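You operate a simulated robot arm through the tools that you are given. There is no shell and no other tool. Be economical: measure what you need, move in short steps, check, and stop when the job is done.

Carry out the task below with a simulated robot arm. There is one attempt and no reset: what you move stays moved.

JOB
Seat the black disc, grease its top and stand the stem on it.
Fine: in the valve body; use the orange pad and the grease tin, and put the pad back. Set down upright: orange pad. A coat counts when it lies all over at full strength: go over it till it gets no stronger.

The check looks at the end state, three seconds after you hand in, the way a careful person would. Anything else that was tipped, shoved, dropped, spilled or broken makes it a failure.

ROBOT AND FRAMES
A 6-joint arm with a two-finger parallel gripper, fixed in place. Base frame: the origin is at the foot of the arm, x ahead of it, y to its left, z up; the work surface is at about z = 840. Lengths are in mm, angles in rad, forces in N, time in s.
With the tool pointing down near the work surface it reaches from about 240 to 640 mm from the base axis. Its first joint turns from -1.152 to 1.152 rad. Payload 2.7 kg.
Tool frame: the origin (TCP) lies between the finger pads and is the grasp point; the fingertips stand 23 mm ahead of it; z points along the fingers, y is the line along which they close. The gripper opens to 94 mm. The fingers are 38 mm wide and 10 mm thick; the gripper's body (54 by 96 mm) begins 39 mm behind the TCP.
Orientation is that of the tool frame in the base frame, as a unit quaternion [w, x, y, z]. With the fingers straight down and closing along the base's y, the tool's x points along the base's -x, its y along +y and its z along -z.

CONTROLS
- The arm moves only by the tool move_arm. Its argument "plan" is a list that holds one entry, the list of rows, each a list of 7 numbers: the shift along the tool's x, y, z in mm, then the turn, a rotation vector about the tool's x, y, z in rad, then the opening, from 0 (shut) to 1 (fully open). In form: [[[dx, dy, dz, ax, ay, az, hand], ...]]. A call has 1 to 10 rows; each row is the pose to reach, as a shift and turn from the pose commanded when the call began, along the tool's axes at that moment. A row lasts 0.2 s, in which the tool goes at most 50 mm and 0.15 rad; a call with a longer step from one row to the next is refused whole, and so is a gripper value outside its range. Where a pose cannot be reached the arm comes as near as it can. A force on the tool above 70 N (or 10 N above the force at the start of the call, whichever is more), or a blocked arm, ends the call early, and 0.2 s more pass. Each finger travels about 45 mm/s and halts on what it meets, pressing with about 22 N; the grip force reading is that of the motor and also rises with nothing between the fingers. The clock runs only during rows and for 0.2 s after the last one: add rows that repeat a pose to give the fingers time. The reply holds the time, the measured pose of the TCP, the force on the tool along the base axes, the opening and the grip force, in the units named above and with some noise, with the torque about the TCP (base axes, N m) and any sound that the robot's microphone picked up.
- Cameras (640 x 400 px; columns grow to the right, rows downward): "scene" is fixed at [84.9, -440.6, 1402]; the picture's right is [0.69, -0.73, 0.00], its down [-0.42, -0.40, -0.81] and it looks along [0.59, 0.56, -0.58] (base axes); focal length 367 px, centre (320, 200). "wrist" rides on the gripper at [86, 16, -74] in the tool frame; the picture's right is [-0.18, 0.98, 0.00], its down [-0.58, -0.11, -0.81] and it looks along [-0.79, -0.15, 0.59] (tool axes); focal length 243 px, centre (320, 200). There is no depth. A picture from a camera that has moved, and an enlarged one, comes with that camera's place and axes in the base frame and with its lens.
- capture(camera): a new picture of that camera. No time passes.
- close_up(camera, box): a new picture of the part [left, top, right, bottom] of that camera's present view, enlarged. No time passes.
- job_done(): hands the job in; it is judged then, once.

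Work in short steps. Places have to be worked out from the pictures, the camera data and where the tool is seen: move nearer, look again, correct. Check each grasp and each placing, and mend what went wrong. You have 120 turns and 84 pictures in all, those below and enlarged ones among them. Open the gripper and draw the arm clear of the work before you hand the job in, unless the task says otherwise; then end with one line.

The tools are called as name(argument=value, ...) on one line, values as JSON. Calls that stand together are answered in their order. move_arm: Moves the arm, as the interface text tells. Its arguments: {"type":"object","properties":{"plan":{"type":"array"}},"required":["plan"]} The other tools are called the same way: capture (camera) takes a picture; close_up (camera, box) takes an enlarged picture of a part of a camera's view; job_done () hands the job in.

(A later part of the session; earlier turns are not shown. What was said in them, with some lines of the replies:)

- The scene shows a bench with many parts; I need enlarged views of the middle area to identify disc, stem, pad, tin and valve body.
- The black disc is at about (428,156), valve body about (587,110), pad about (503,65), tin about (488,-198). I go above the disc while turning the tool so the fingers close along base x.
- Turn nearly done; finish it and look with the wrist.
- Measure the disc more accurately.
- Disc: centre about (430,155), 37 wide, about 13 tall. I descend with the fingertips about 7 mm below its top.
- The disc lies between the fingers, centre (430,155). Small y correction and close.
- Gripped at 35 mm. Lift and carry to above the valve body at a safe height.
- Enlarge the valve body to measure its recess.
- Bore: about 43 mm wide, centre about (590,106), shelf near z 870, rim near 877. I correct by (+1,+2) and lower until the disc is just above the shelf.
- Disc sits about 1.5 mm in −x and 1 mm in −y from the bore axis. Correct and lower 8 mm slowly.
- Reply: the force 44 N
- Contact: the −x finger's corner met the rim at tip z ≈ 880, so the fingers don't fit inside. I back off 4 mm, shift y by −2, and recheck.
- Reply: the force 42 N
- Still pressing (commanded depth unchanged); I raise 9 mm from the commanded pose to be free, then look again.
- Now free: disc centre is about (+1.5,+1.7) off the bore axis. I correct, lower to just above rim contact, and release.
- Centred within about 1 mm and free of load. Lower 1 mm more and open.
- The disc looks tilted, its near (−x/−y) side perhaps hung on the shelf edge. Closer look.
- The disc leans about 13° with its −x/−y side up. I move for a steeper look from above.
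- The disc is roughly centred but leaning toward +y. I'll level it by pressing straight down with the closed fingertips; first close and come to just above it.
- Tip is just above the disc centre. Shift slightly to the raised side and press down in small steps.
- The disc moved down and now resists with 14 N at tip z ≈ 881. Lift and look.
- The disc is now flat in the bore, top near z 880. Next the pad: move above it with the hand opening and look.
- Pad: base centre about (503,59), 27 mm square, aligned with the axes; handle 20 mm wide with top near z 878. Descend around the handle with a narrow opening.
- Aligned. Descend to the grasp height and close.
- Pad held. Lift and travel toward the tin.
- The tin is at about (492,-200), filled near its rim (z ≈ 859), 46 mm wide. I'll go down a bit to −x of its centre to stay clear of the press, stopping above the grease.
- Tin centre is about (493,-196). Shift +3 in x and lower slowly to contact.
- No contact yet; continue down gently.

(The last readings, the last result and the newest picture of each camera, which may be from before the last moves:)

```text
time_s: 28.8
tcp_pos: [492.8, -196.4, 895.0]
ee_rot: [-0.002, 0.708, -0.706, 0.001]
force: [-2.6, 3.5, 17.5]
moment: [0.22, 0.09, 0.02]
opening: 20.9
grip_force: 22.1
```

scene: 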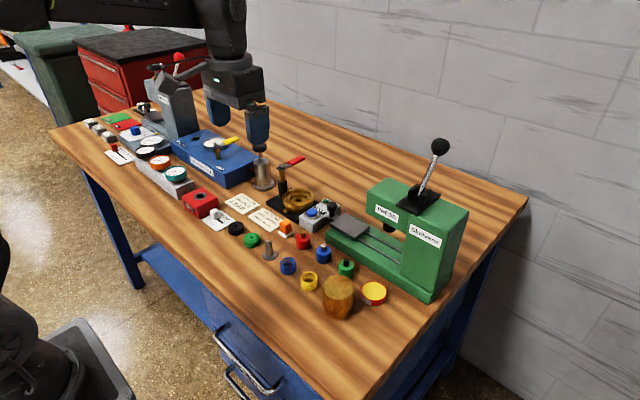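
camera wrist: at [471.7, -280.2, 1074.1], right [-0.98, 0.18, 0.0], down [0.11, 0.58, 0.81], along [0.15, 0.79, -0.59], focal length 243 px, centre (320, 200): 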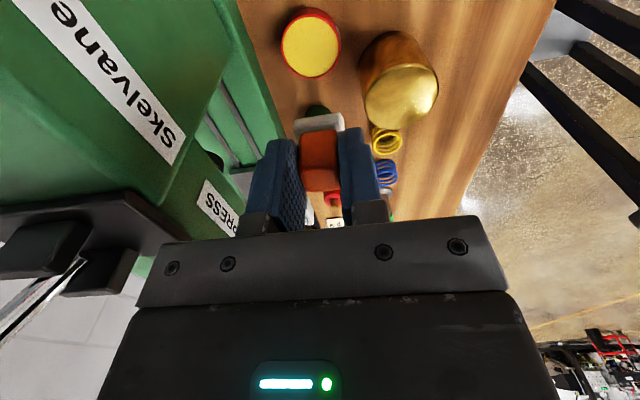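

17 N of contact with the grease. Lift straight up and check.

move_arm(plan=[[[0, 0, 0, 0, 0, 0, 0.15], [0, 0, -10, 0, 0, 0, 0.15], [0, 0, -40, 0, 0, 0, 0.15], [0, 0, -80, 0, 0, 0, 0.15], [0, 0, -105, 0, 0, 0, 0.15], [0, 0, -105, 0, 0, 0, 0.15]]])

close_up(camera="scene", box=[300, 200, 428, 285])

```text
time_s: 30.2
tcp_pos: [491.2, -195.5, 998.0]
ee_rot: [0.0, 0.707, -0.707, 0.0]
force: [-0.9, -0.4, 0.1]
moment: [0.0, 0.02, 0.0]
opening: 21.1
grip_force: 21.8
```

```text
4.71 times, centred on (364, 242) of scene
camera zoom: at [84.9, -440.6, 1402.0], right [0.69, -0.73, 0.0], down [-0.42, -0.4, -0.81], along [0.59, 0.56, -0.58], focal length 1727 px, centre (113, 0)
```

zoom: 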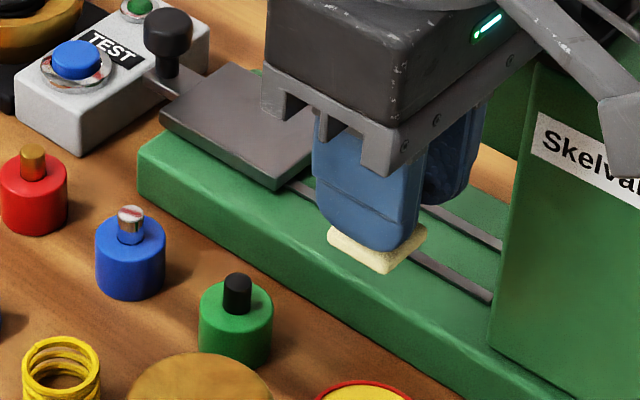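

The pad base turned yellowish: it is loaded. Carry it to above the disc.

move_arm(plan=[[[-44, 0, 0, 0, 0, 0, 0.15], [-88, 0, 0, 0, 0, 0, 0.15], [-132, 0, 0, 0, 0, 0, 0.15], [-176, 0, 0, 0, 0, 0, 0.15], [-220, 0, 0, 0, 0, 0, 0.15], [-264, -10, 0, 0, 0, 0, 0.15], [-304, -40, 0, 0, 0, 0, 0.15], [-305, -75, 0, 0, 0, 0, 0.15], [-305, -98, 10, 0, 0, 0, 0.15], [-305, -98, 40, 0, 0, 0, 0.15]]])

close_up(camera="wrist", box=[220, 0, 420, 200])

```text
time_s: 32.4
tcp_pos: [588.9, 108.3, 960.4]
ee_rot: [0.0, 0.708, -0.706, 0.0]
force: [0.2, -0.8, -0.4]
moment: [0.0, 0.0, 0.01]
opening: 20.9
grip_force: 21.7
```

```text
2.00 times, centred on (320, 100) of wrist
camera zoom: at [573.0, 22.2, 1033.3], right [-0.98, 0.18, 0.0], down [0.11, 0.58, 0.81], along [0.15, 0.79, -0.59], focal length 485 px, centre (320, 400)
```

zoom: 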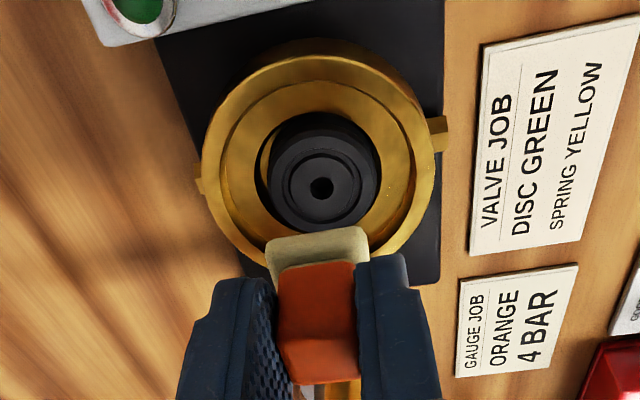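

Pad is centred over the disc (588.9,108.9). Lower gently to contact in the centre.

move_arm(plan=[[[0, 0, 20, 0, 0, 0, 0.15], [0, 0, 34, 0, 0, 0, 0.15], [0, 0, 37, 0, 0, 0, 0.15], [0, 0, 39, 0, 0, 0, 0.15], [0, 0, 40, 0, 0, 0, 0.15], [0, 0, 41, 0, 0, 0, 0.15], [0, 0, 42, 0, 0, 0, 0.15], [0, 0, 42, 0, 0, 0, 0.15]]])

```text
time_s: 34.2
tcp_pos: [590.0, 109.1, 918.5]
ee_rot: [-0.002, 0.708, -0.706, 0.002]
force: [3.4, -2.8, 20.7]
moment: [0.05, -0.1, -0.05]
opening: 20.9
grip_force: 22.3
```

Contact at about 20 N. Now stroke a loop around the disc with slightly lighter pressure so the pad covers its edge all round.

move_arm(plan=[[[4, 0, -0.7, 0, 0, 0, 0.15], [9, 0, -0.7, 0, 0, 0, 0.15], [6, 6, -0.7, 0, 0, 0, 0.15], [0, 9, -0.7, 0, 0, 0, 0.15], [-6, 6, -0.7, 0, 0, 0, 0.15], [-9, 0, -0.7, 0, 0, 0, 0.15], [-6, -6, -0.7, 0, 0, 0, 0.15], [0, -9, -0.7, 0, 0, 0, 0.15], [6, -6, -0.7, 0, 0, 0, 0.15], [0, 0, -0.7, 0, 0, 0, 0.15]]])

close_up(camera="wrist", box=[220, 50, 420, 250])

```text
time_s: 36.4
tcp_pos: [590.3, 108.9, 917.2]
ee_rot: [0.002, 0.708, -0.707, -0.001]
force: [-0.1, 1.5, -1.3]
moment: [-0.01, 0.01, -0.03]
opening: 21.2
grip_force: 22.4
```

```text
2.00 times, centred on (320, 150) of wrist
camera zoom: at [574.2, 22.3, 990.6], right [-0.98, 0.18, 0.0], down [0.11, 0.58, 0.81], along [0.15, 0.79, -0.59], focal length 485 px, centre (320, 300)
```

zoom: 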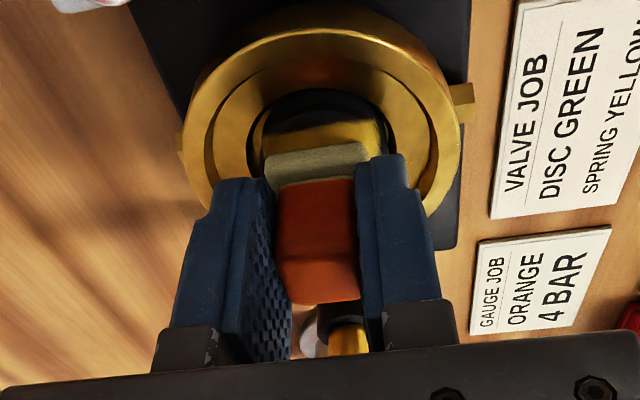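

Force has gone to zero, so the disc settled a little lower; grease is visible. Lift and inspect the coat.

move_arm(plan=[[[0, 0, -20, 0, 0, 0, 0.15], [0, 0, -50, 0, 0, 0, 0.15], [-15, 0, -75, 0, 0, 0, 0.15], [-15, 0, -75, 0, 0, 0, 0.15]]])

close_up(camera="wrist", box=[240, 0, 400, 100])

close_up(camera="scene", box=[280, 185, 316, 208])

```text
time_s: 37.4
tcp_pos: [588.6, 121.7, 988.9]
ee_rot: [-0.001, 0.708, -0.707, 0.001]
force: [0.0, -0.9, -0.4]
moment: [0.0, 0.03, -0.01]
opening: 21.0
grip_force: 21.8
```

```text
4.00 times, centred on (320, 50) of wrist
camera zoom: at [572.4, 36.7, 1063.8], right [-0.98, 0.18, 0.0], down [0.11, 0.58, 0.81], along [0.15, 0.79, -0.59], focal length 970 px, centre (320, 800)
```

zoom: 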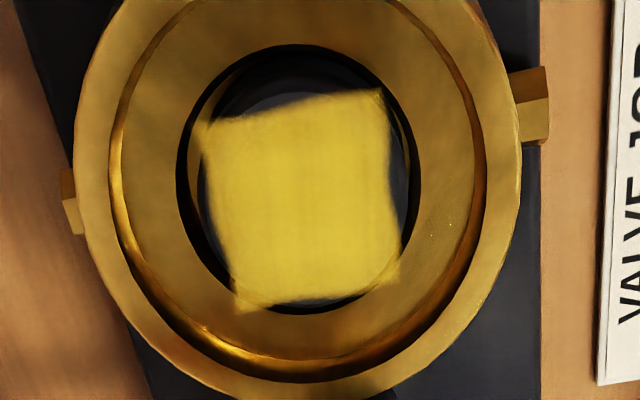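

```text
16.00 times, centred on (298, 196) of scene
camera zoom: at [84.9, -440.6, 1402.0], right [0.69, -0.73, 0.0], down [-0.42, -0.4, -0.81], along [0.59, 0.56, -0.58], focal length 5871 px, centre (672, 256)
```

zoom: 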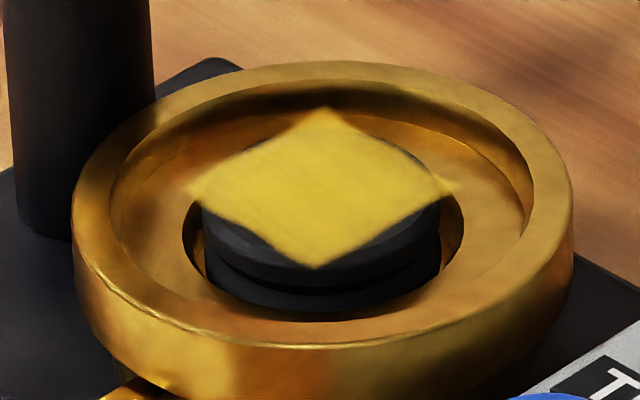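

The coat is a full-looking square but the disc's four edge segments are bare: the loop lost contact. I'll dab at offsets instead; first at y −7.

move_arm(plan=[[[10, 0, 20, 0, 0, 0, 0.15], [22, 0, 45, 0, 0, 0, 0.15], [22, 0, 68, 0, 0, 0, 0.15], [22, 0, 72, 0, 0, 0, 0.15], [22, 0, 74, 0, 0, 0, 0.15], [22, 0, 75.5, 0, 0, 0, 0.15], [22, 0, 75.5, 0, 0, 0, 0.15]]])

```text
time_s: 39.0
tcp_pos: [588.4, 99.5, 915.5]
ee_rot: [0.0, 0.707, -0.707, 0.0]
force: [-0.5, -0.4, 0.5]
moment: [0.03, 0.02, 0.0]
opening: 20.9
grip_force: 21.7
```

No contact yet at 915.5; continue down slowly.

move_arm(plan=[[[-1, 0, 1, 0, 0, 0, 0.15], [-1, 0, 2, 0, 0, 0, 0.15], [-1, 0, 3, 0, 0, 0, 0.15], [-1, 0, 4, 0, 0, 0, 0.15], [-1, 0, 4, 0, 0, 0, 0.15]]])

close_up(camera="scene", box=[266, 170, 330, 210])

```text
time_s: 40.2
tcp_pos: [590.3, 100.7, 914.7]
ee_rot: [-0.001, 0.708, -0.707, 0.002]
force: [-2.2, -4.2, 19.4]
moment: [-0.13, 0.1, 0.06]
opening: 21.1
grip_force: 22.1
```

```text
10.00 times, centred on (298, 190) of scene
camera zoom: at [84.5, -440.8, 1402.0], right [0.69, -0.73, 0.0], down [-0.42, -0.4, -0.81], along [0.59, 0.56, -0.58], focal length 3670 px, centre (540, 300)
```

zoom: 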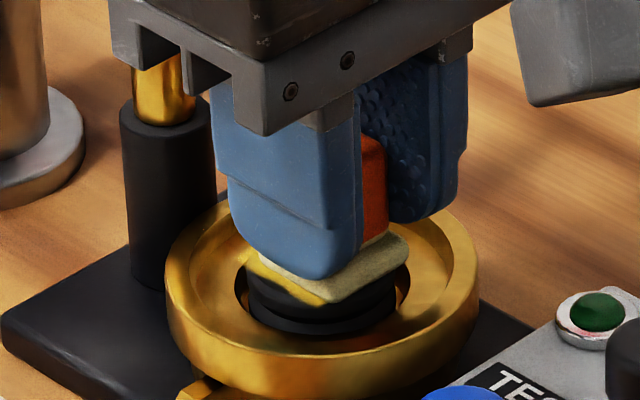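

Good contact at 19 N. Continue dabbing around the disc at the same depth.

move_arm(plan=[[[0, 0, -4, 0, 0, 0, 0.15], [-3, 5, -3, 0, 0, 0, 0.15], [-3, 5, 0, 0, 0, 0, 0.15], [-8, 7, -4, 0, 0, 0, 0.15], [-8, 7, 0, 0, 0, 0, 0.15], [-13, 5, -4, 0, 0, 0, 0.15], [-13, 5, 0, 0, 0, 0, 0.15], [-15, 0, -4, 0, 0, 0, 0.15], [-15, 0, 0, 0, 0, 0, 0.15], [-15, 0, 0, 0, 0, 0, 0.15]]])

```text
time_s: 42.4
tcp_pos: [588.7, 117.4, 912.1]
ee_rot: [-0.001, 0.708, -0.706, 0.0]
force: [-2.9, 3.1, 10.4]
moment: [0.15, 0.14, 0.0]
opening: 20.9
grip_force: 22.1
```

Continue with the remaining side and finish by lifting to inspect.

move_arm(plan=[[[2, -5, -4, 0, 0, 0, 0.15], [2, -5, 0.5, 0, 0, 0, 0.15], [7, -7, -4, 0, 0, 0, 0.15], [7, -7, 0.5, 0, 0, 0, 0.15], [12, -5, -4, 0, 0, 0, 0.15], [12, -5, 0.5, 0, 0, 0, 0.15], [7, 0, -20, 0, 0, 0, 0.15], [7, 0, -50, 0, 0, 0, 0.15], [-6, 0, -76, 0, 0, 0, 0.15], [-6, 0, -76, 0, 0, 0, 0.15]]])

close_up(camera="wrist", box=[240, 0, 400, 100])

close_up(camera="scene", box=[280, 185, 316, 208])

```text
time_s: 44.6
tcp_pos: [591.0, 122.4, 988.6]
ee_rot: [0.0, 0.708, -0.707, 0.0]
force: [0.4, 0.6, -0.5]
moment: [0.01, -0.01, 0.01]
opening: 21.1
grip_force: 21.8
```

```text
4.00 times, centred on (320, 50) of wrist
camera zoom: at [575.6, 36.9, 1062.3], right [-0.98, 0.18, 0.0], down [0.11, 0.58, 0.81], along [0.15, 0.79, -0.59], focal length 970 px, centre (320, 800)
```

zoom: 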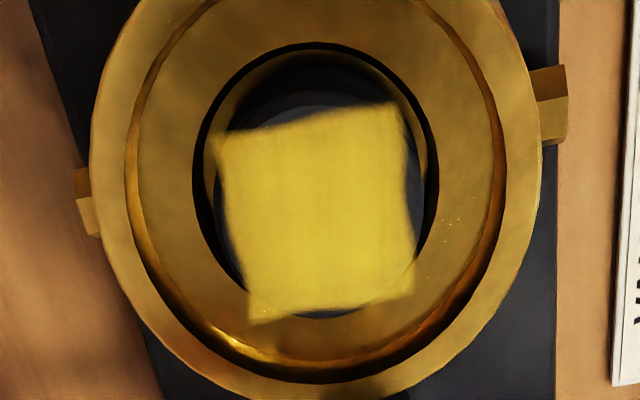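

```text
16.00 times, centred on (298, 196) of scene
camera zoom: at [84.9, -440.6, 1402.0], right [0.69, -0.73, 0.0], down [-0.42, -0.4, -0.81], along [0.59, 0.56, -0.58], focal length 5871 px, centre (672, 256)
```

zoom: 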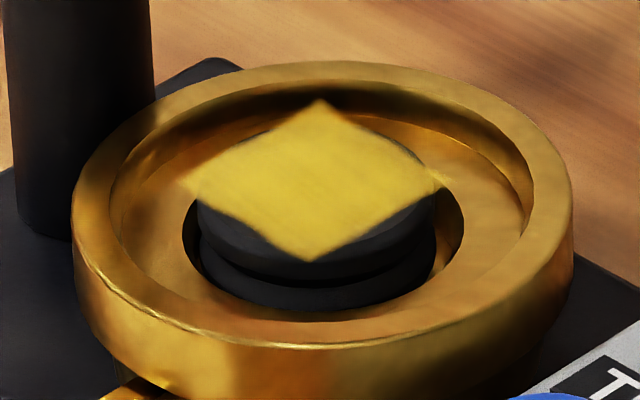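

The coat remains a 28 mm square, bare segments unchanged: probably the pad was spent by the first press. I'll recharge the pad and then dab a bare edge first.

move_arm(plan=[[[0, 25, -12, 0, 0, 0, 0.15], [0, 60, -12, 0, 0, 0, 0.15], [20, 90, -12, 0, 0, 0, 0.15], [62, 99, -12, 0, 0, 0, 0.15], [106, 99, -12, 0, 0, 0, 0.15], [150, 99, -12, 0, 0, 0, 0.15], [194, 99, -12, 0, 0, 0, 0.15], [238, 99, -12, 0, 0, 0, 0.15], [282, 99, -12, 0, 0, 0, 0.15], [318, 99, -12, 0, 0, 0, 0.15]]])

move_arm(plan=[[[0, 0, 0, 0, 0, 0, 0.15]]])

```text
time_s: 46.8
tcp_pos: [489.8, -195.4, 1001.2]
ee_rot: [0.0, 0.707, -0.707, -0.001]
force: [-0.4, 0.1, -0.5]
moment: [0.02, -0.01, 0.02]
opening: 21.1
grip_force: 22.0
```

```text
time_s: 47.2
tcp_pos: [489.5, -193.7, 999.9]
ee_rot: [0.0, 0.707, -0.707, -0.001]
force: [0.0, 0.0, 0.2]
moment: [0.0, -0.01, -0.02]
opening: 21.0
grip_force: 22.4
```

Over the tin; lower to contact again and dab two or three times to load well.

move_arm(plan=[[[1.5, -1.5, 40, 0, 0, 0, 0.15], [1.5, -1.5, 80, 0, 0, 0, 0.15], [1.5, -1.5, 98, 0, 0, 0, 0.15], [1.5, -1.5, 103, 0, 0, 0, 0.15], [1.5, -1.5, 105, 0, 0, 0, 0.15], [1.5, -1.5, 106.5, 0, 0, 0, 0.15], [1.5, -1.5, 106.5, 0, 0, 0, 0.15]]])

```text
time_s: 48.8
tcp_pos: [493.3, -196.0, 894.1]
ee_rot: [0.0, 0.708, -0.707, 0.001]
force: [-0.4, -0.4, 0.3]
moment: [0.0, 0.01, -0.05]
opening: 20.9
grip_force: 22.0
```

No contact yet (pad may have slid up slightly in the grip). Continue down.

move_arm(plan=[[[0, 0, 1, 0, 0, 0, 0.15], [0, 0, 2, 0, 0, 0, 0.15], [0, 0, 3, 0, 0, 0, 0.15], [0, 0, 3.5, 0, 0, 0, 0.15], [0, 0, 3.5, 0, 0, 0, 0.15]]])

```text
time_s: 50.0
tcp_pos: [492.3, -195.9, 890.2]
ee_rot: [0.0, 0.708, -0.706, 0.0]
force: [0.3, 1.1, -0.6]
moment: [-0.03, 0.02, 0.0]
opening: 21.3
grip_force: 22.1
```

Still none; look at the pad in the grip.

close_up(camera="wrist", box=[220, 50, 420, 250])

```text
2.00 times, centred on (320, 150) of wrist
camera zoom: at [477.1, -282.1, 963.3], right [-0.98, 0.18, 0.0], down [0.11, 0.58, 0.81], along [0.15, 0.79, -0.59], focal length 485 px, centre (320, 300)
```

zoom: 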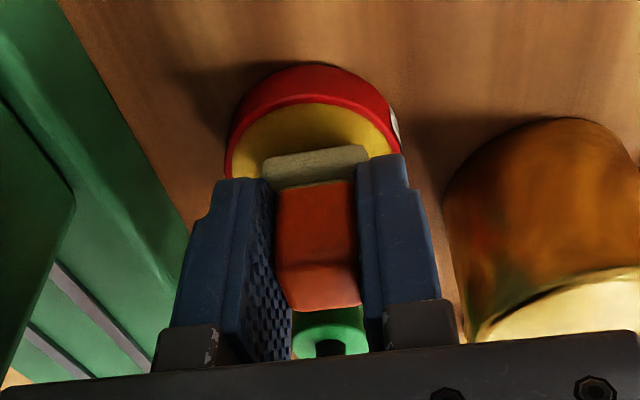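

The pad slid up about 6 mm in the grip under the earlier presses. Go on with lighter contact.

move_arm(plan=[[[0, 0, 0.7, 0, 0, 0, 0.15], [0, 0, 1.4, 0, 0, 0, 0.15], [0, 0, 1.4, 0, 0, 0, 0.15]]])

```text
time_s: 50.8
tcp_pos: [491.4, -196.6, 887.5]
ee_rot: [0.0, 0.708, -0.706, -0.001]
force: [-0.2, -0.3, 0.0]
moment: [0.01, -0.03, 0.02]
opening: 20.9
grip_force: 22.5
```

Continue in small steps.

move_arm(plan=[[[0, 0, 0.8, 0, 0, 0, 0.15], [0, 0, 1.6, 0, 0, 0, 0.15], [0, 0, 1.6, 0, 0, 0, 0.15]]])

```text
time_s: 51.6
tcp_pos: [493.3, -196.3, 888.5]
ee_rot: [0.0, 0.708, -0.707, 0.0]
force: [-0.2, -0.9, 0.0]
moment: [0.04, 0.01, 0.01]
opening: 21.2
grip_force: 21.9
```

move_arm(plan=[[[0, 0, 0.8, 0, 0, 0, 0.15], [0, 0, 1.6, 0, 0, 0, 0.15], [0, 0, 1.6, 0, 0, 0, 0.15]]])

close_up(camera="wrist", box=[260, 100, 380, 200])

```text
time_s: 52.4
tcp_pos: [491.2, -196.3, 885.8]
ee_rot: [-0.001, 0.708, -0.706, 0.0]
force: [0.2, 1.0, 7.1]
moment: [0.12, 0.03, -0.01]
opening: 20.7
grip_force: 22.0
```

```text
4.00 times, centred on (320, 150) of wrist
camera zoom: at [476.5, -283.0, 960.0], right [-0.98, 0.18, 0.0], down [0.11, 0.58, 0.81], along [0.15, 0.79, -0.59], focal length 970 px, centre (320, 400)
```

zoom: 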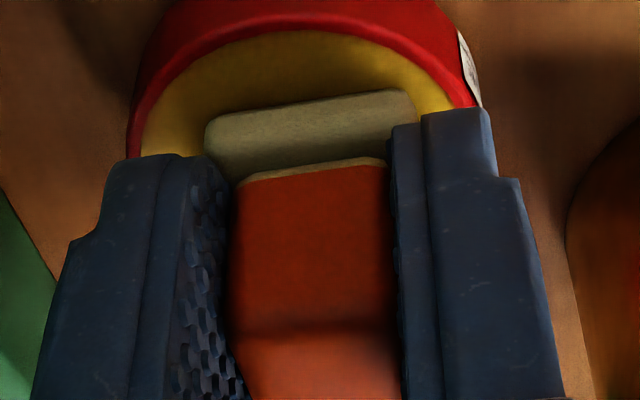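

Contact at 7 N. Press 1 mm more briefly, then lift and return to above the disc.

move_arm(plan=[[[0, 0, 0.8, 0, 0, 0, 0.15], [0, 0, 0.8, 0, 0, 0, 0.15], [0, 0, -40, 0, 0, 0, 0.15], [0, 0, -80, 0, 0, 0, 0.15], [0, 0, -112, 0, 0, 0, 0.15], [-44, 0, -112, 0, 0, 0, 0.15], [-88, 0, -112, 0, 0, 0, 0.15], [-132, 0, -112, 0, 0, 0, 0.15], [-176, 0, -112, 0, 0, 0, 0.15], [-220, 0, -112, 0, 0, 0, 0.15]]])

move_arm(plan=[[[-40, 0, 0, 0, 0, 0, 0.15], [-85, -5, 0, 0, 0, 0, 0.15], [-85, -50, 0, 0, 0, 0, 0.15], [-85, -97, 0, 0, 0, 0, 0.15], [-85, -97, 40, 0, 0, 0, 0.15], [-85, -97, 40, 0, 0, 0, 0.15]]])

close_up(camera="wrist", box=[220, 0, 420, 200])

```text
time_s: 54.6
tcp_pos: [491.0, 22.5, 997.0]
ee_rot: [0.0, -0.707, 0.707, 0.0]
force: [-0.4, 1.3, -0.3]
moment: [-0.01, 0.03, 0.0]
opening: 21.1
grip_force: 22.6
```

```text
time_s: 56.0
tcp_pos: [586.6, 109.2, 957.8]
ee_rot: [0.0, 0.707, -0.707, 0.0]
force: [-0.3, -0.8, -0.3]
moment: [0.0, 0.04, 0.03]
opening: 21.1
grip_force: 21.9
```

```text
2.00 times, centred on (320, 100) of wrist
camera zoom: at [571.5, 22.8, 1029.4], right [-0.98, 0.18, 0.0], down [0.11, 0.58, 0.81], along [0.15, 0.79, -0.59], focal length 485 px, centre (320, 400)
```

zoom: 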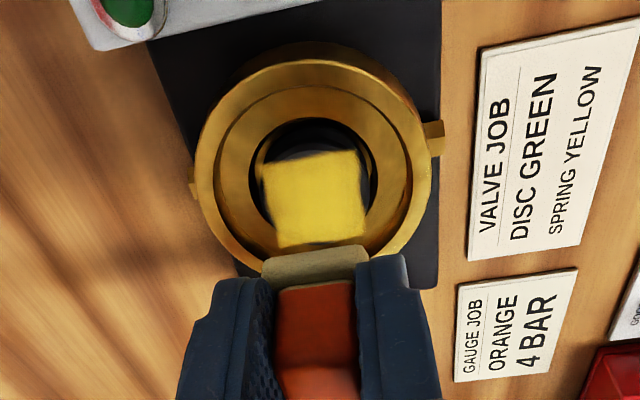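

Disc centre about (589.8,110.4). First dab on the −y side (bare segment).

move_arm(plan=[[[7, -3, 25, 0, 0, 0, 0.15], [7, -3, 40, 0, 0, 0, 0.15], [7, -3, 44, 0, 0, 0, 0.15], [7, -3, 46, 0, 0, 0, 0.15], [7, -3, 47, 0, 0, 0, 0.15], [7, -3, 47, 0, 0, 0, 0.15]]])

```text
time_s: 57.4
tcp_pos: [592.5, 101.9, 912.5]
ee_rot: [-0.002, 0.708, -0.706, 0.002]
force: [-3.0, -2.1, 16.2]
moment: [0.17, 0.08, 0.02]
opening: 21.1
grip_force: 22.8
```

Contact of 16 N. Lift and check whether the −y segment took grease.

move_arm(plan=[[[0, 0, -20, 0, 0, 0, 0.15], [0, 0, -55, 0, 0, 0, 0.15], [-15, 0, -76, 0, 0, 0, 0.15], [-15, 0, -76, 0, 0, 0, 0.15]]])

close_up(camera="wrist", box=[240, 0, 400, 100])

```text
time_s: 58.4
tcp_pos: [592.0, 117.3, 989.8]
ee_rot: [0.0, 0.708, -0.707, 0.0]
force: [0.1, 0.9, -0.1]
moment: [0.0, -0.04, -0.04]
opening: 21.0
grip_force: 22.3
```

```text
4.00 times, centred on (320, 50) of wrist
camera zoom: at [576.0, 31.9, 1063.7], right [-0.98, 0.18, 0.0], down [0.11, 0.58, 0.81], along [0.15, 0.79, -0.59], focal length 970 px, centre (320, 800)
```

zoom: 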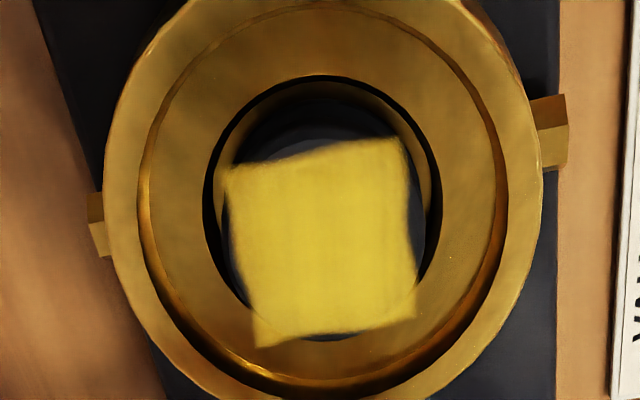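

The −y segment stays bare though pressed with a loaded pad, so the coat field seems to be this fixed square on the disc top. I go over it again all round with the fresh pad to ensure full strength.

move_arm(plan=[[[8, 2, 35, 0, 0, 0, 0.15], [8, 2, 70, 0, 0, 0, 0.15], [8, 2, 75.5, 0, 0, 0, 0.15], [2, 2, 71, 0, 0, 0, 0.15], [2, 2, 75.5, 0, 0, 0, 0.15], [3, 7, 71, 0, 0, 0, 0.15], [3, 7, 75.5, 0, 0, 0, 0.15], [8, 9, 71, 0, 0, 0, 0.15], [8, 9, 75.5, 0, 0, 0, 0.15], [8, 9, 71, 0, 0, 0, 0.15]]])

move_arm(plan=[[[5, -2, 0, 0, 0, 0, 0.15], [5, -2, 4.5, 0, 0, 0, 0.15], [7, -7, 0, 0, 0, 0, 0.15], [7, -7, 4.5, 0, 0, 0, 0.15], [5, -12, 0, 0, 0, 0, 0.15], [5, -12, 4.5, 0, 0, 0, 0.15], [0, -14, 0, 0, 0, 0, 0.15], [0, -14, 4.5, 0, 0, 0, 0.15], [-5, -12, 0, 0, 0, 0, 0.15], [-5, -12, 4.5, 0, 0, 0, 0.15]]])

move_arm(plan=[[[5, 5, -2, 0, 0, 0, 0.15], [5, 5, 1, 0, 0, 0, 0.15], [5, 5, 1, 0, 0, 0, 0.15], [5, 5, -20, 0, 0, 0, 0.15], [5, 5, -50, 0, 0, 0, 0.15], [-3, 5, -76, 0, 0, 0, 0.15], [-3, 5, -76, 0, 0, 0, 0.15]]])

close_up(camera="wrist", box=[240, 0, 400, 100])

close_up(camera="scene", box=[280, 185, 316, 208])

```text
time_s: 60.6
tcp_pos: [582.2, 108.9, 916.0]
ee_rot: [0.0, 0.708, -0.706, 0.0]
force: [-0.1, -0.5, 0.2]
moment: [-0.01, 0.0, -0.03]
opening: 21.2
grip_force: 21.8
```

```text
time_s: 62.8
tcp_pos: [594.9, 113.1, 912.4]
ee_rot: [-0.002, 0.708, -0.707, 0.0]
force: [-1.8, -2.1, 13.2]
moment: [0.02, 0.16, 0.01]
opening: 21.0
grip_force: 22.2
```

```text
time_s: 64.4
tcp_pos: [589.6, 115.3, 986.4]
ee_rot: [0.001, 0.708, -0.707, 0.0]
force: [-0.1, -0.2, -0.2]
moment: [0.02, 0.0, 0.04]
opening: 21.1
grip_force: 22.2
```

```text
4.00 times, centred on (320, 50) of wrist
camera zoom: at [573.3, 29.7, 1060.2], right [-0.98, 0.18, 0.0], down [0.11, 0.58, 0.81], along [0.15, 0.79, -0.59], focal length 970 px, centre (320, 800)
```

zoom: 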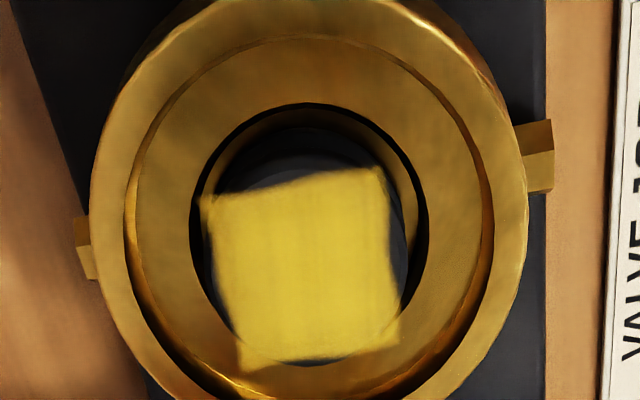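

```text
16.00 times, centred on (298, 196) of scene
camera zoom: at [84.9, -440.6, 1402.0], right [0.69, -0.73, 0.0], down [-0.42, -0.4, -0.81], along [0.59, 0.56, -0.58], focal length 5871 px, centre (672, 256)
```

zoom: 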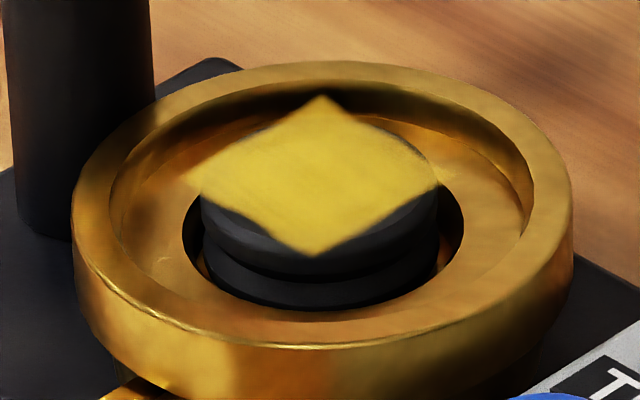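

The coat shows no further change: full strength, and the disc is level and centred. Now return the pad: move above its original spot (503,59).

move_arm(plan=[[[10, 22, 0, 0, 0, 0, 0.15], [25, 45, 0, 0, 0, 0, 0.15], [40, 67, 0, 0, 0, 0, 0.15], [56, 87, 0, 0, 0, 0, 0.15], [56, 87, 40, 0, 0, 0, 0.15], [56, 87, 75, 0, 0, 0, 0.15], [56, 87, 100, 0, 0, 0, 0.15], [56, 87, 100, 0, 0, 0, 0.15]]])

close_up(camera="scene", box=[250, 195, 330, 245])

```text
time_s: 66.2
tcp_pos: [501.5, 59.5, 888.3]
ee_rot: [0.0, 0.707, -0.707, 0.0]
force: [0.3, -0.2, 0.6]
moment: [0.02, 0.02, 0.04]
opening: 21.0
grip_force: 21.8
```

```text
8.00 times, centred on (290, 220) of scene
camera zoom: at [84.9, -440.6, 1402.0], right [0.69, -0.73, 0.0], down [-0.42, -0.4, -0.81], along [0.59, 0.56, -0.58], focal length 2936 px, centre (560, 40)
```

zoom: 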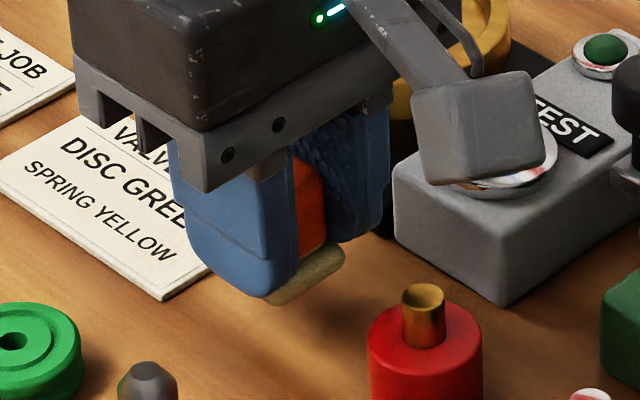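

Pad is above its place. Lower in small steps to contact.

move_arm(plan=[[[0, 0, 8, 0, 0, 0, 0.15], [0, 0, 13, 0, 0, 0, 0.15], [0, 0, 15, 0, 0, 0, 0.15], [0, 0, 16.5, 0, 0, 0, 0.15], [0, 0, 16.5, 0, 0, 0, 0.15]]])

```text
time_s: 67.4
tcp_pos: [503.0, 60.4, 872.3]
ee_rot: [-0.001, 0.708, -0.706, 0.001]
force: [-1.0, -1.1, 6.2]
moment: [0.04, 0.0, 0.0]
opening: 20.9
grip_force: 22.1
```

Contact at 6 N: the pad rests on the bench. Open slightly and look.

move_arm(plan=[[[0, 0, -0.5, 0, 0, 0, 0.15], [0, 0, -0.5, 0, 0, 0, 0.33], [0, 0, -0.5, 0, 0, 0, 0.33], [0, 0, -0.5, 0, 0, 0, 0.33], [0, 0, -20, 0, 0, 0, 0.33], [0, 0, -45, 0, 0, 0, 0.33], [0, 0, -90, 0, 0, 0, 0.33]]])

close_up(camera="scene", box=[220, 195, 340, 270])

```text
time_s: 69.0
tcp_pos: [505.3, 60.8, 960.4]
ee_rot: [0.0, 0.708, -0.706, 0.0]
force: [-0.5, 0.1, 0.1]
moment: [-0.01, 0.05, 0.0]
opening: 31.2
grip_force: 0.1
```

```text
5.33 times, centred on (280, 232) of scene
camera zoom: at [84.9, -440.6, 1402.0], right [0.69, -0.73, 0.0], down [-0.42, -0.4, -0.81], along [0.59, 0.56, -0.58], focal length 1957 px, centre (533, 27)
```

zoom: 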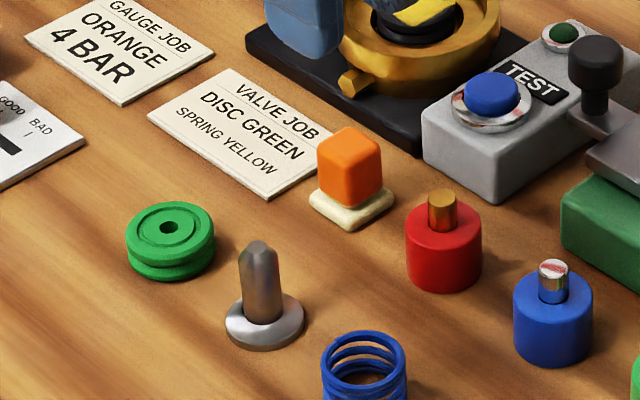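

Pad stands upright in its place. Now the stem, at about (426,28): move above and look.

move_arm(plan=[[[10, 26, 0, 0, 0, 0, 0.5], [20, 52, 0, 0, 0, 0, 0.5], [33, 79, 0, 0, 0, 0, 0.5], [33, 79, 0, 0, 0, 0, 0.5]]])

capture(camera="wrist")

close_up(camera="wrist", box=[260, 20, 380, 120])

```text
time_s: 70.0
tcp_pos: [424.7, 29.7, 961.4]
ee_rot: [0.0, 0.708, -0.707, 0.0]
force: [-0.5, -0.4, 0.0]
moment: [0.0, -0.05, 0.0]
opening: 46.9
grip_force: 0.0
```

```text
23 pictures are left
camera wrist: at [408.1, -56.6, 1035.2], right [-0.98, 0.18, 0.0], down [0.11, 0.58, 0.81], along [0.15, 0.79, -0.59], focal length 243 px, centre (320, 200)
```

wrist: 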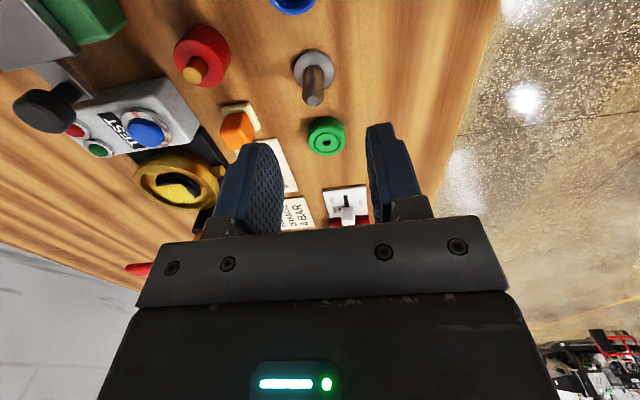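

```text
4.00 times, centred on (320, 70) of wrist
camera zoom: at [408.1, -56.6, 1035.2], right [-0.98, 0.18, 0.0], down [0.11, 0.58, 0.81], along [0.15, 0.79, -0.59], focal length 970 px, centre (320, 720)
```

zoom: 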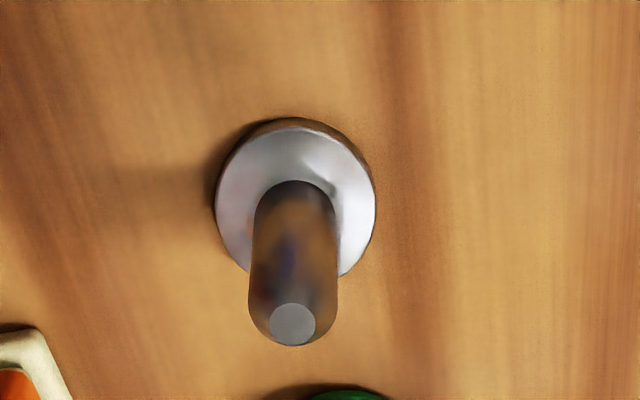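

Stem: base centre about (430,32.6), rod 15 mm, top near z 885. Descend around the rod and close.

move_arm(plan=[[[-3, -5, 25, 0, 0, 0, 0.45], [-3, -5, 50, 0, 0, 0, 0.45], [-3, -5, 60, 0, 0, 0, 0.45], [-3, -5, 60, 0, 0, 0, 0.45]]])

close_up(camera="wrist", box=[220, 50, 420, 250])

```text
time_s: 71.0
tcp_pos: [428.4, 32.0, 901.1]
ee_rot: [0.0, 0.708, -0.707, 0.0]
force: [0.1, -0.4, 0.1]
moment: [0.0, 0.01, 0.04]
opening: 42.4
grip_force: 0.0
```

```text
2.00 times, centred on (320, 150) of wrist
camera zoom: at [412.4, -54.9, 973.9], right [-0.98, 0.18, 0.0], down [0.11, 0.58, 0.81], along [0.15, 0.79, -0.59], focal length 485 px, centre (320, 300)
```

zoom: 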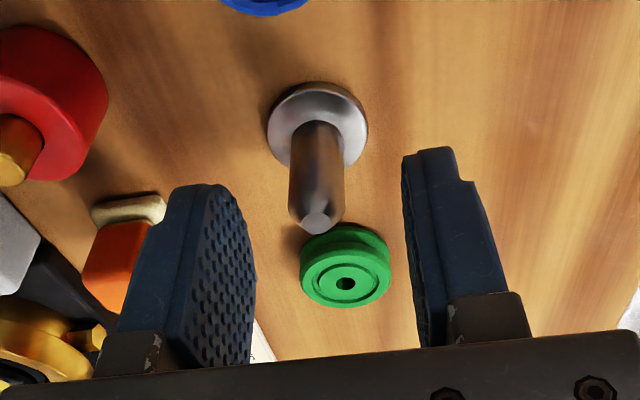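

Aligned within 2 mm. Descend and grip the rod.

move_arm(plan=[[[1, -1, 12, 0, 0, 0, 0.45], [1, -1, 24, 0, 0, 0, 0.45], [1, -1, 28, 0, 0, 0, 0.45], [1, -1, 28, 0, 0, 0, 0.1], [1, -1, 28, 0, 0, 0, 0.1], [1, -1, 28, 0, 0, 0, 0.1], [1, -1, 28, 0, 0, 0, 0.1], [1, -1, 28, 0, 0, 0, 0.1]]])

close_up(camera="scene", box=[220, 195, 316, 255])

```text
time_s: 72.8
tcp_pos: [428.2, 32.0, 873.2]
ee_rot: [0.0, 0.708, -0.707, 0.001]
force: [-0.1, -0.1, -0.9]
moment: [0.0, 0.0, -0.01]
opening: 15.4
grip_force: 22.1
```

```text
6.67 times, centred on (268, 225) of scene
camera zoom: at [84.9, -440.6, 1402.0], right [0.69, -0.73, 0.0], down [-0.42, -0.4, -0.81], along [0.59, 0.56, -0.58], focal length 2446 px, centre (667, 33)
```

zoom: 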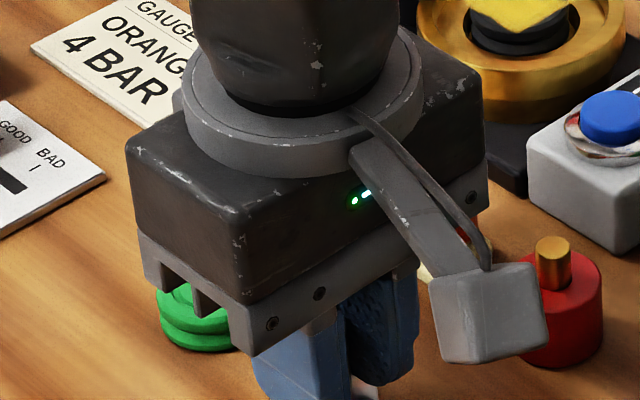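

Stem gripped. Lift and carry over the disc.

move_arm(plan=[[[0, 0, -40, 0, 0, 0, 0.1], [0, 0, -80, 0, 0, 0, 0.1], [0, 0, -115, 0, 0, 0, 0.1], [-19, -40, -115, 0, 0, 0, 0.1], [-38, -80, -115, 0, 0, 0, 0.1], [-57, -120, -115, 0, 0, 0, 0.1], [-76, -161, -115, 0, 0, 0, 0.1], [-76, -161, -85, 0, 0, 0, 0.1], [-76, -161, -85, 0, 0, 0, 0.1]]])

close_up(camera="wrist", box=[220, 0, 420, 200])

```text
time_s: 74.8
tcp_pos: [593.3, 104.2, 958.6]
ee_rot: [0.0, 0.708, -0.706, 0.0]
force: [-0.6, 0.2, -0.5]
moment: [0.0, 0.01, 0.01]
opening: 15.2
grip_force: 21.7
```

```text
2.00 times, centred on (320, 100) of wrist
camera zoom: at [577.2, 19.0, 1032.3], right [-0.98, 0.18, 0.0], down [0.11, 0.58, 0.81], along [0.15, 0.79, -0.59], focal length 485 px, centre (320, 400)
```

zoom: 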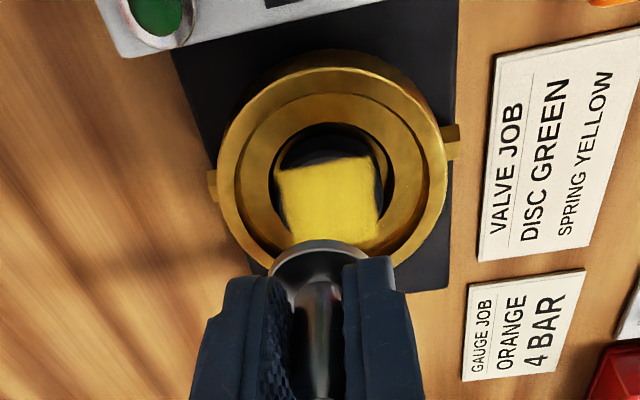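

Stem is about 4 mm short in y and 2 mm too far in x. Correct and lower to just above the disc, then check.

move_arm(plan=[[[-4, 2, 12, 0, 0, 0, 0.1], [-4, 2, 24, 0, 0, 0, 0.1], [-4, 2, 34, 0, 0, 0, 0.1], [-4, 2, 34, 0, 0, 0, 0.1]]])

close_up(camera="wrist", box=[220, 50, 420, 250])

close_up(camera="scene", box=[266, 170, 330, 210])

```text
time_s: 75.8
tcp_pos: [589.6, 109.5, 925.1]
ee_rot: [0.0, 0.708, -0.706, 0.001]
force: [0.3, 0.8, -0.6]
moment: [0.01, 0.01, 0.01]
opening: 15.3
grip_force: 22.3
```

```text
2.00 times, centred on (320, 150) of wrist
camera zoom: at [573.8, 23.6, 998.7], right [-0.98, 0.18, 0.0], down [0.11, 0.58, 0.81], along [0.15, 0.79, -0.59], focal length 485 px, centre (320, 300)
```

zoom: 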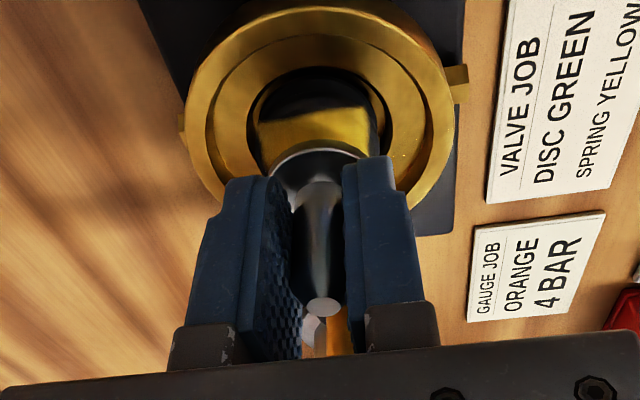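

```text
10.00 times, centred on (298, 190) of scene
camera zoom: at [84.9, -440.6, 1402.0], right [0.69, -0.73, 0.0], down [-0.42, -0.4, -0.81], along [0.59, 0.56, -0.58], focal length 3670 px, centre (540, 300)
```

zoom: 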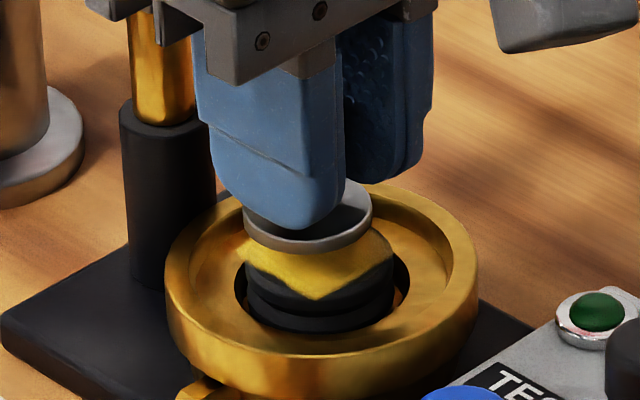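

Nearly centred; nudge (+1,−1) and lower in small steps to contact.

move_arm(plan=[[[1, -1, 4, 0, 0, 0, 0.1], [1, -1, 7, 0, 0, 0, 0.1], [1, -1, 8.5, 0, 0, 0, 0.1], [1, -1, 9.5, 0, 0, 0, 0.1], [1, -1, 9.5, 0, 0, 0, 0.1]]])

```text
time_s: 77.0
tcp_pos: [590.4, 108.5, 914.2]
ee_rot: [0.0, 0.709, -0.706, 0.0]
force: [-0.2, -0.8, 3.6]
moment: [0.01, 0.02, -0.02]
opening: 15.3
grip_force: 22.6
```

Light contact of 3.6 N. Half a millimetre more and view.

move_arm(plan=[[[0, 0, 0.6, 0, 0, 0, 0.1], [0, 0, 0.6, 0, 0, 0, 0.1]]])

close_up(camera="scene", box=[266, 170, 330, 210])

```text
time_s: 77.6
tcp_pos: [589.6, 108.8, 913.7]
ee_rot: [-0.001, 0.707, -0.707, 0.001]
force: [-0.7, 1.2, 9.4]
moment: [0.05, -0.01, -0.01]
opening: 15.0
grip_force: 21.6
```

```text
10.00 times, centred on (298, 190) of scene
camera zoom: at [84.7, -440.6, 1402.0], right [0.69, -0.73, 0.0], down [-0.42, -0.4, -0.81], along [0.59, 0.56, -0.58], focal length 3670 px, centre (540, 300)
```

zoom: 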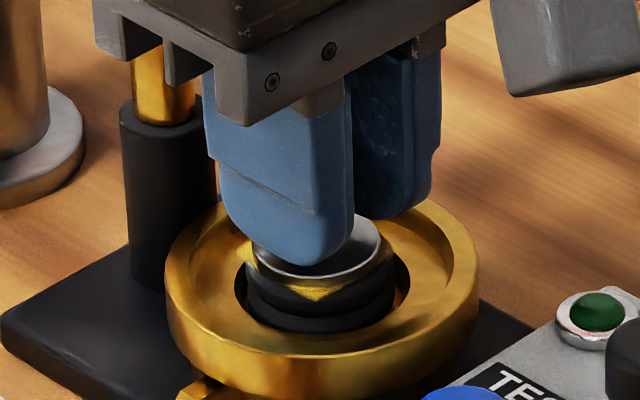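

The stem's foot sits centred on the greased disc. Ease the load, open gently, and rise straight up.

move_arm(plan=[[[0, 0, -0.6, 0, 0, 0, 0.1], [0, 0, -0.6, 0, 0, 0, 0.35], [0, 0, -0.6, 0, 0, 0, 0.45], [0, 0, -0.6, 0, 0, 0, 0.45], [0, 0, -20, 0, 0, 0, 0.45], [0, 0, -45, 0, 0, 0, 0.45], [0, 0, -90, 0, 0, 0, 0.45], [0, 0, -90, 0, 0, 0, 0.45]]])

close_up(camera="scene", box=[266, 170, 330, 210])

close_up(camera="wrist", box=[240, 0, 400, 100])

```text
time_s: 79.4
tcp_pos: [592.6, 107.1, 1003.8]
ee_rot: [0.0, 0.707, -0.707, -0.001]
force: [-0.3, 0.4, 0.2]
moment: [-0.04, 0.01, 0.01]
opening: 42.0
grip_force: 0.1
```

```text
10.00 times, centred on (298, 190) of scene
camera zoom: at [84.9, -440.6, 1402.0], right [0.69, -0.73, 0.0], down [-0.42, -0.4, -0.81], along [0.59, 0.56, -0.58], focal length 3670 px, centre (540, 300)
```

zoom: 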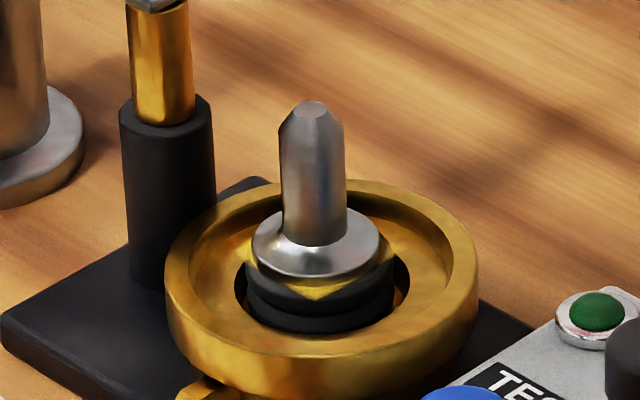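

```text
4.00 times, centred on (320, 50) of wrist
camera zoom: at [577.0, 21.7, 1077.9], right [-0.98, 0.18, 0.0], down [0.11, 0.58, 0.81], along [0.15, 0.79, -0.59], focal length 970 px, centre (320, 800)
```

zoom: 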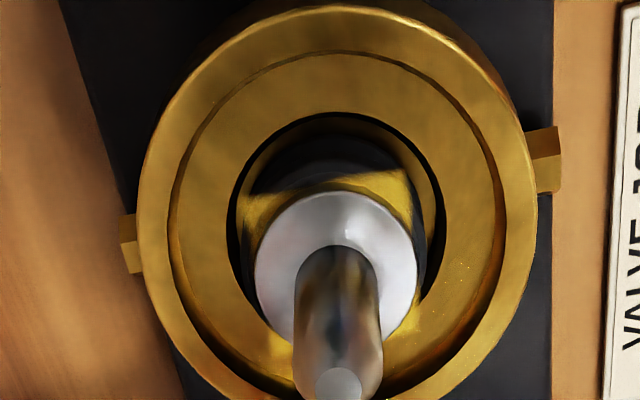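

The stem stands upright on the greased disc. Draw the arm up and back, then take a last look over the whole bench.

move_arm(plan=[[[0, 0, -45, 0, 0, 0, 0.6], [0, 0, -90, 0, 0, 0, 0.6], [0, 40, -120, 0, 0, 0, 0.6], [0, 80, -120, 0, 0, 0, 0.6], [0, 120, -120, 0, 0, 0, 0.6], [0, 160, -120, 0, 0, 0, 0.6], [0, 160, -120, 0, 0, 0, 0.6]]])

close_up(camera="scene", box=[180, 140, 420, 320])

```text
time_s: 81.0
tcp_pos: [431.1, 108.5, 1125.8]
ee_rot: [0.0, 0.707, -0.707, 0.0]
force: [0.5, -0.1, -0.5]
moment: [-0.02, -0.03, -0.03]
opening: 56.7
grip_force: 0.0
```

```text
2.22 times, centred on (300, 230) of scene
camera zoom: at [84.9, -440.6, 1402.0], right [0.69, -0.73, 0.0], down [-0.42, -0.4, -0.81], along [0.59, 0.56, -0.58], focal length 815 px, centre (364, 133)
```

zoom: 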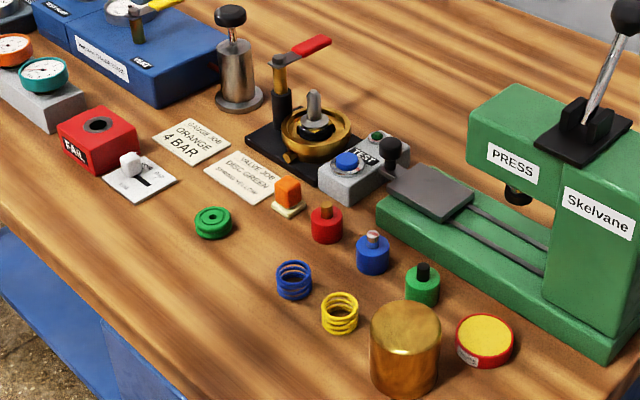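

Everything stands as required and nothing else was disturbed; I hand in.

job_done()

```text
The job is handed in.
```

I seated the black disc level in the valve body, greased its top and stood the stem upright on it. The grease covers a square of about 28 mm on the 37 mm disc, and four slivers at the edge stayed bare even when pressed with a freshly loaded pad. The pad is back upright in its place, and the last picture showed nothing else disturbed.
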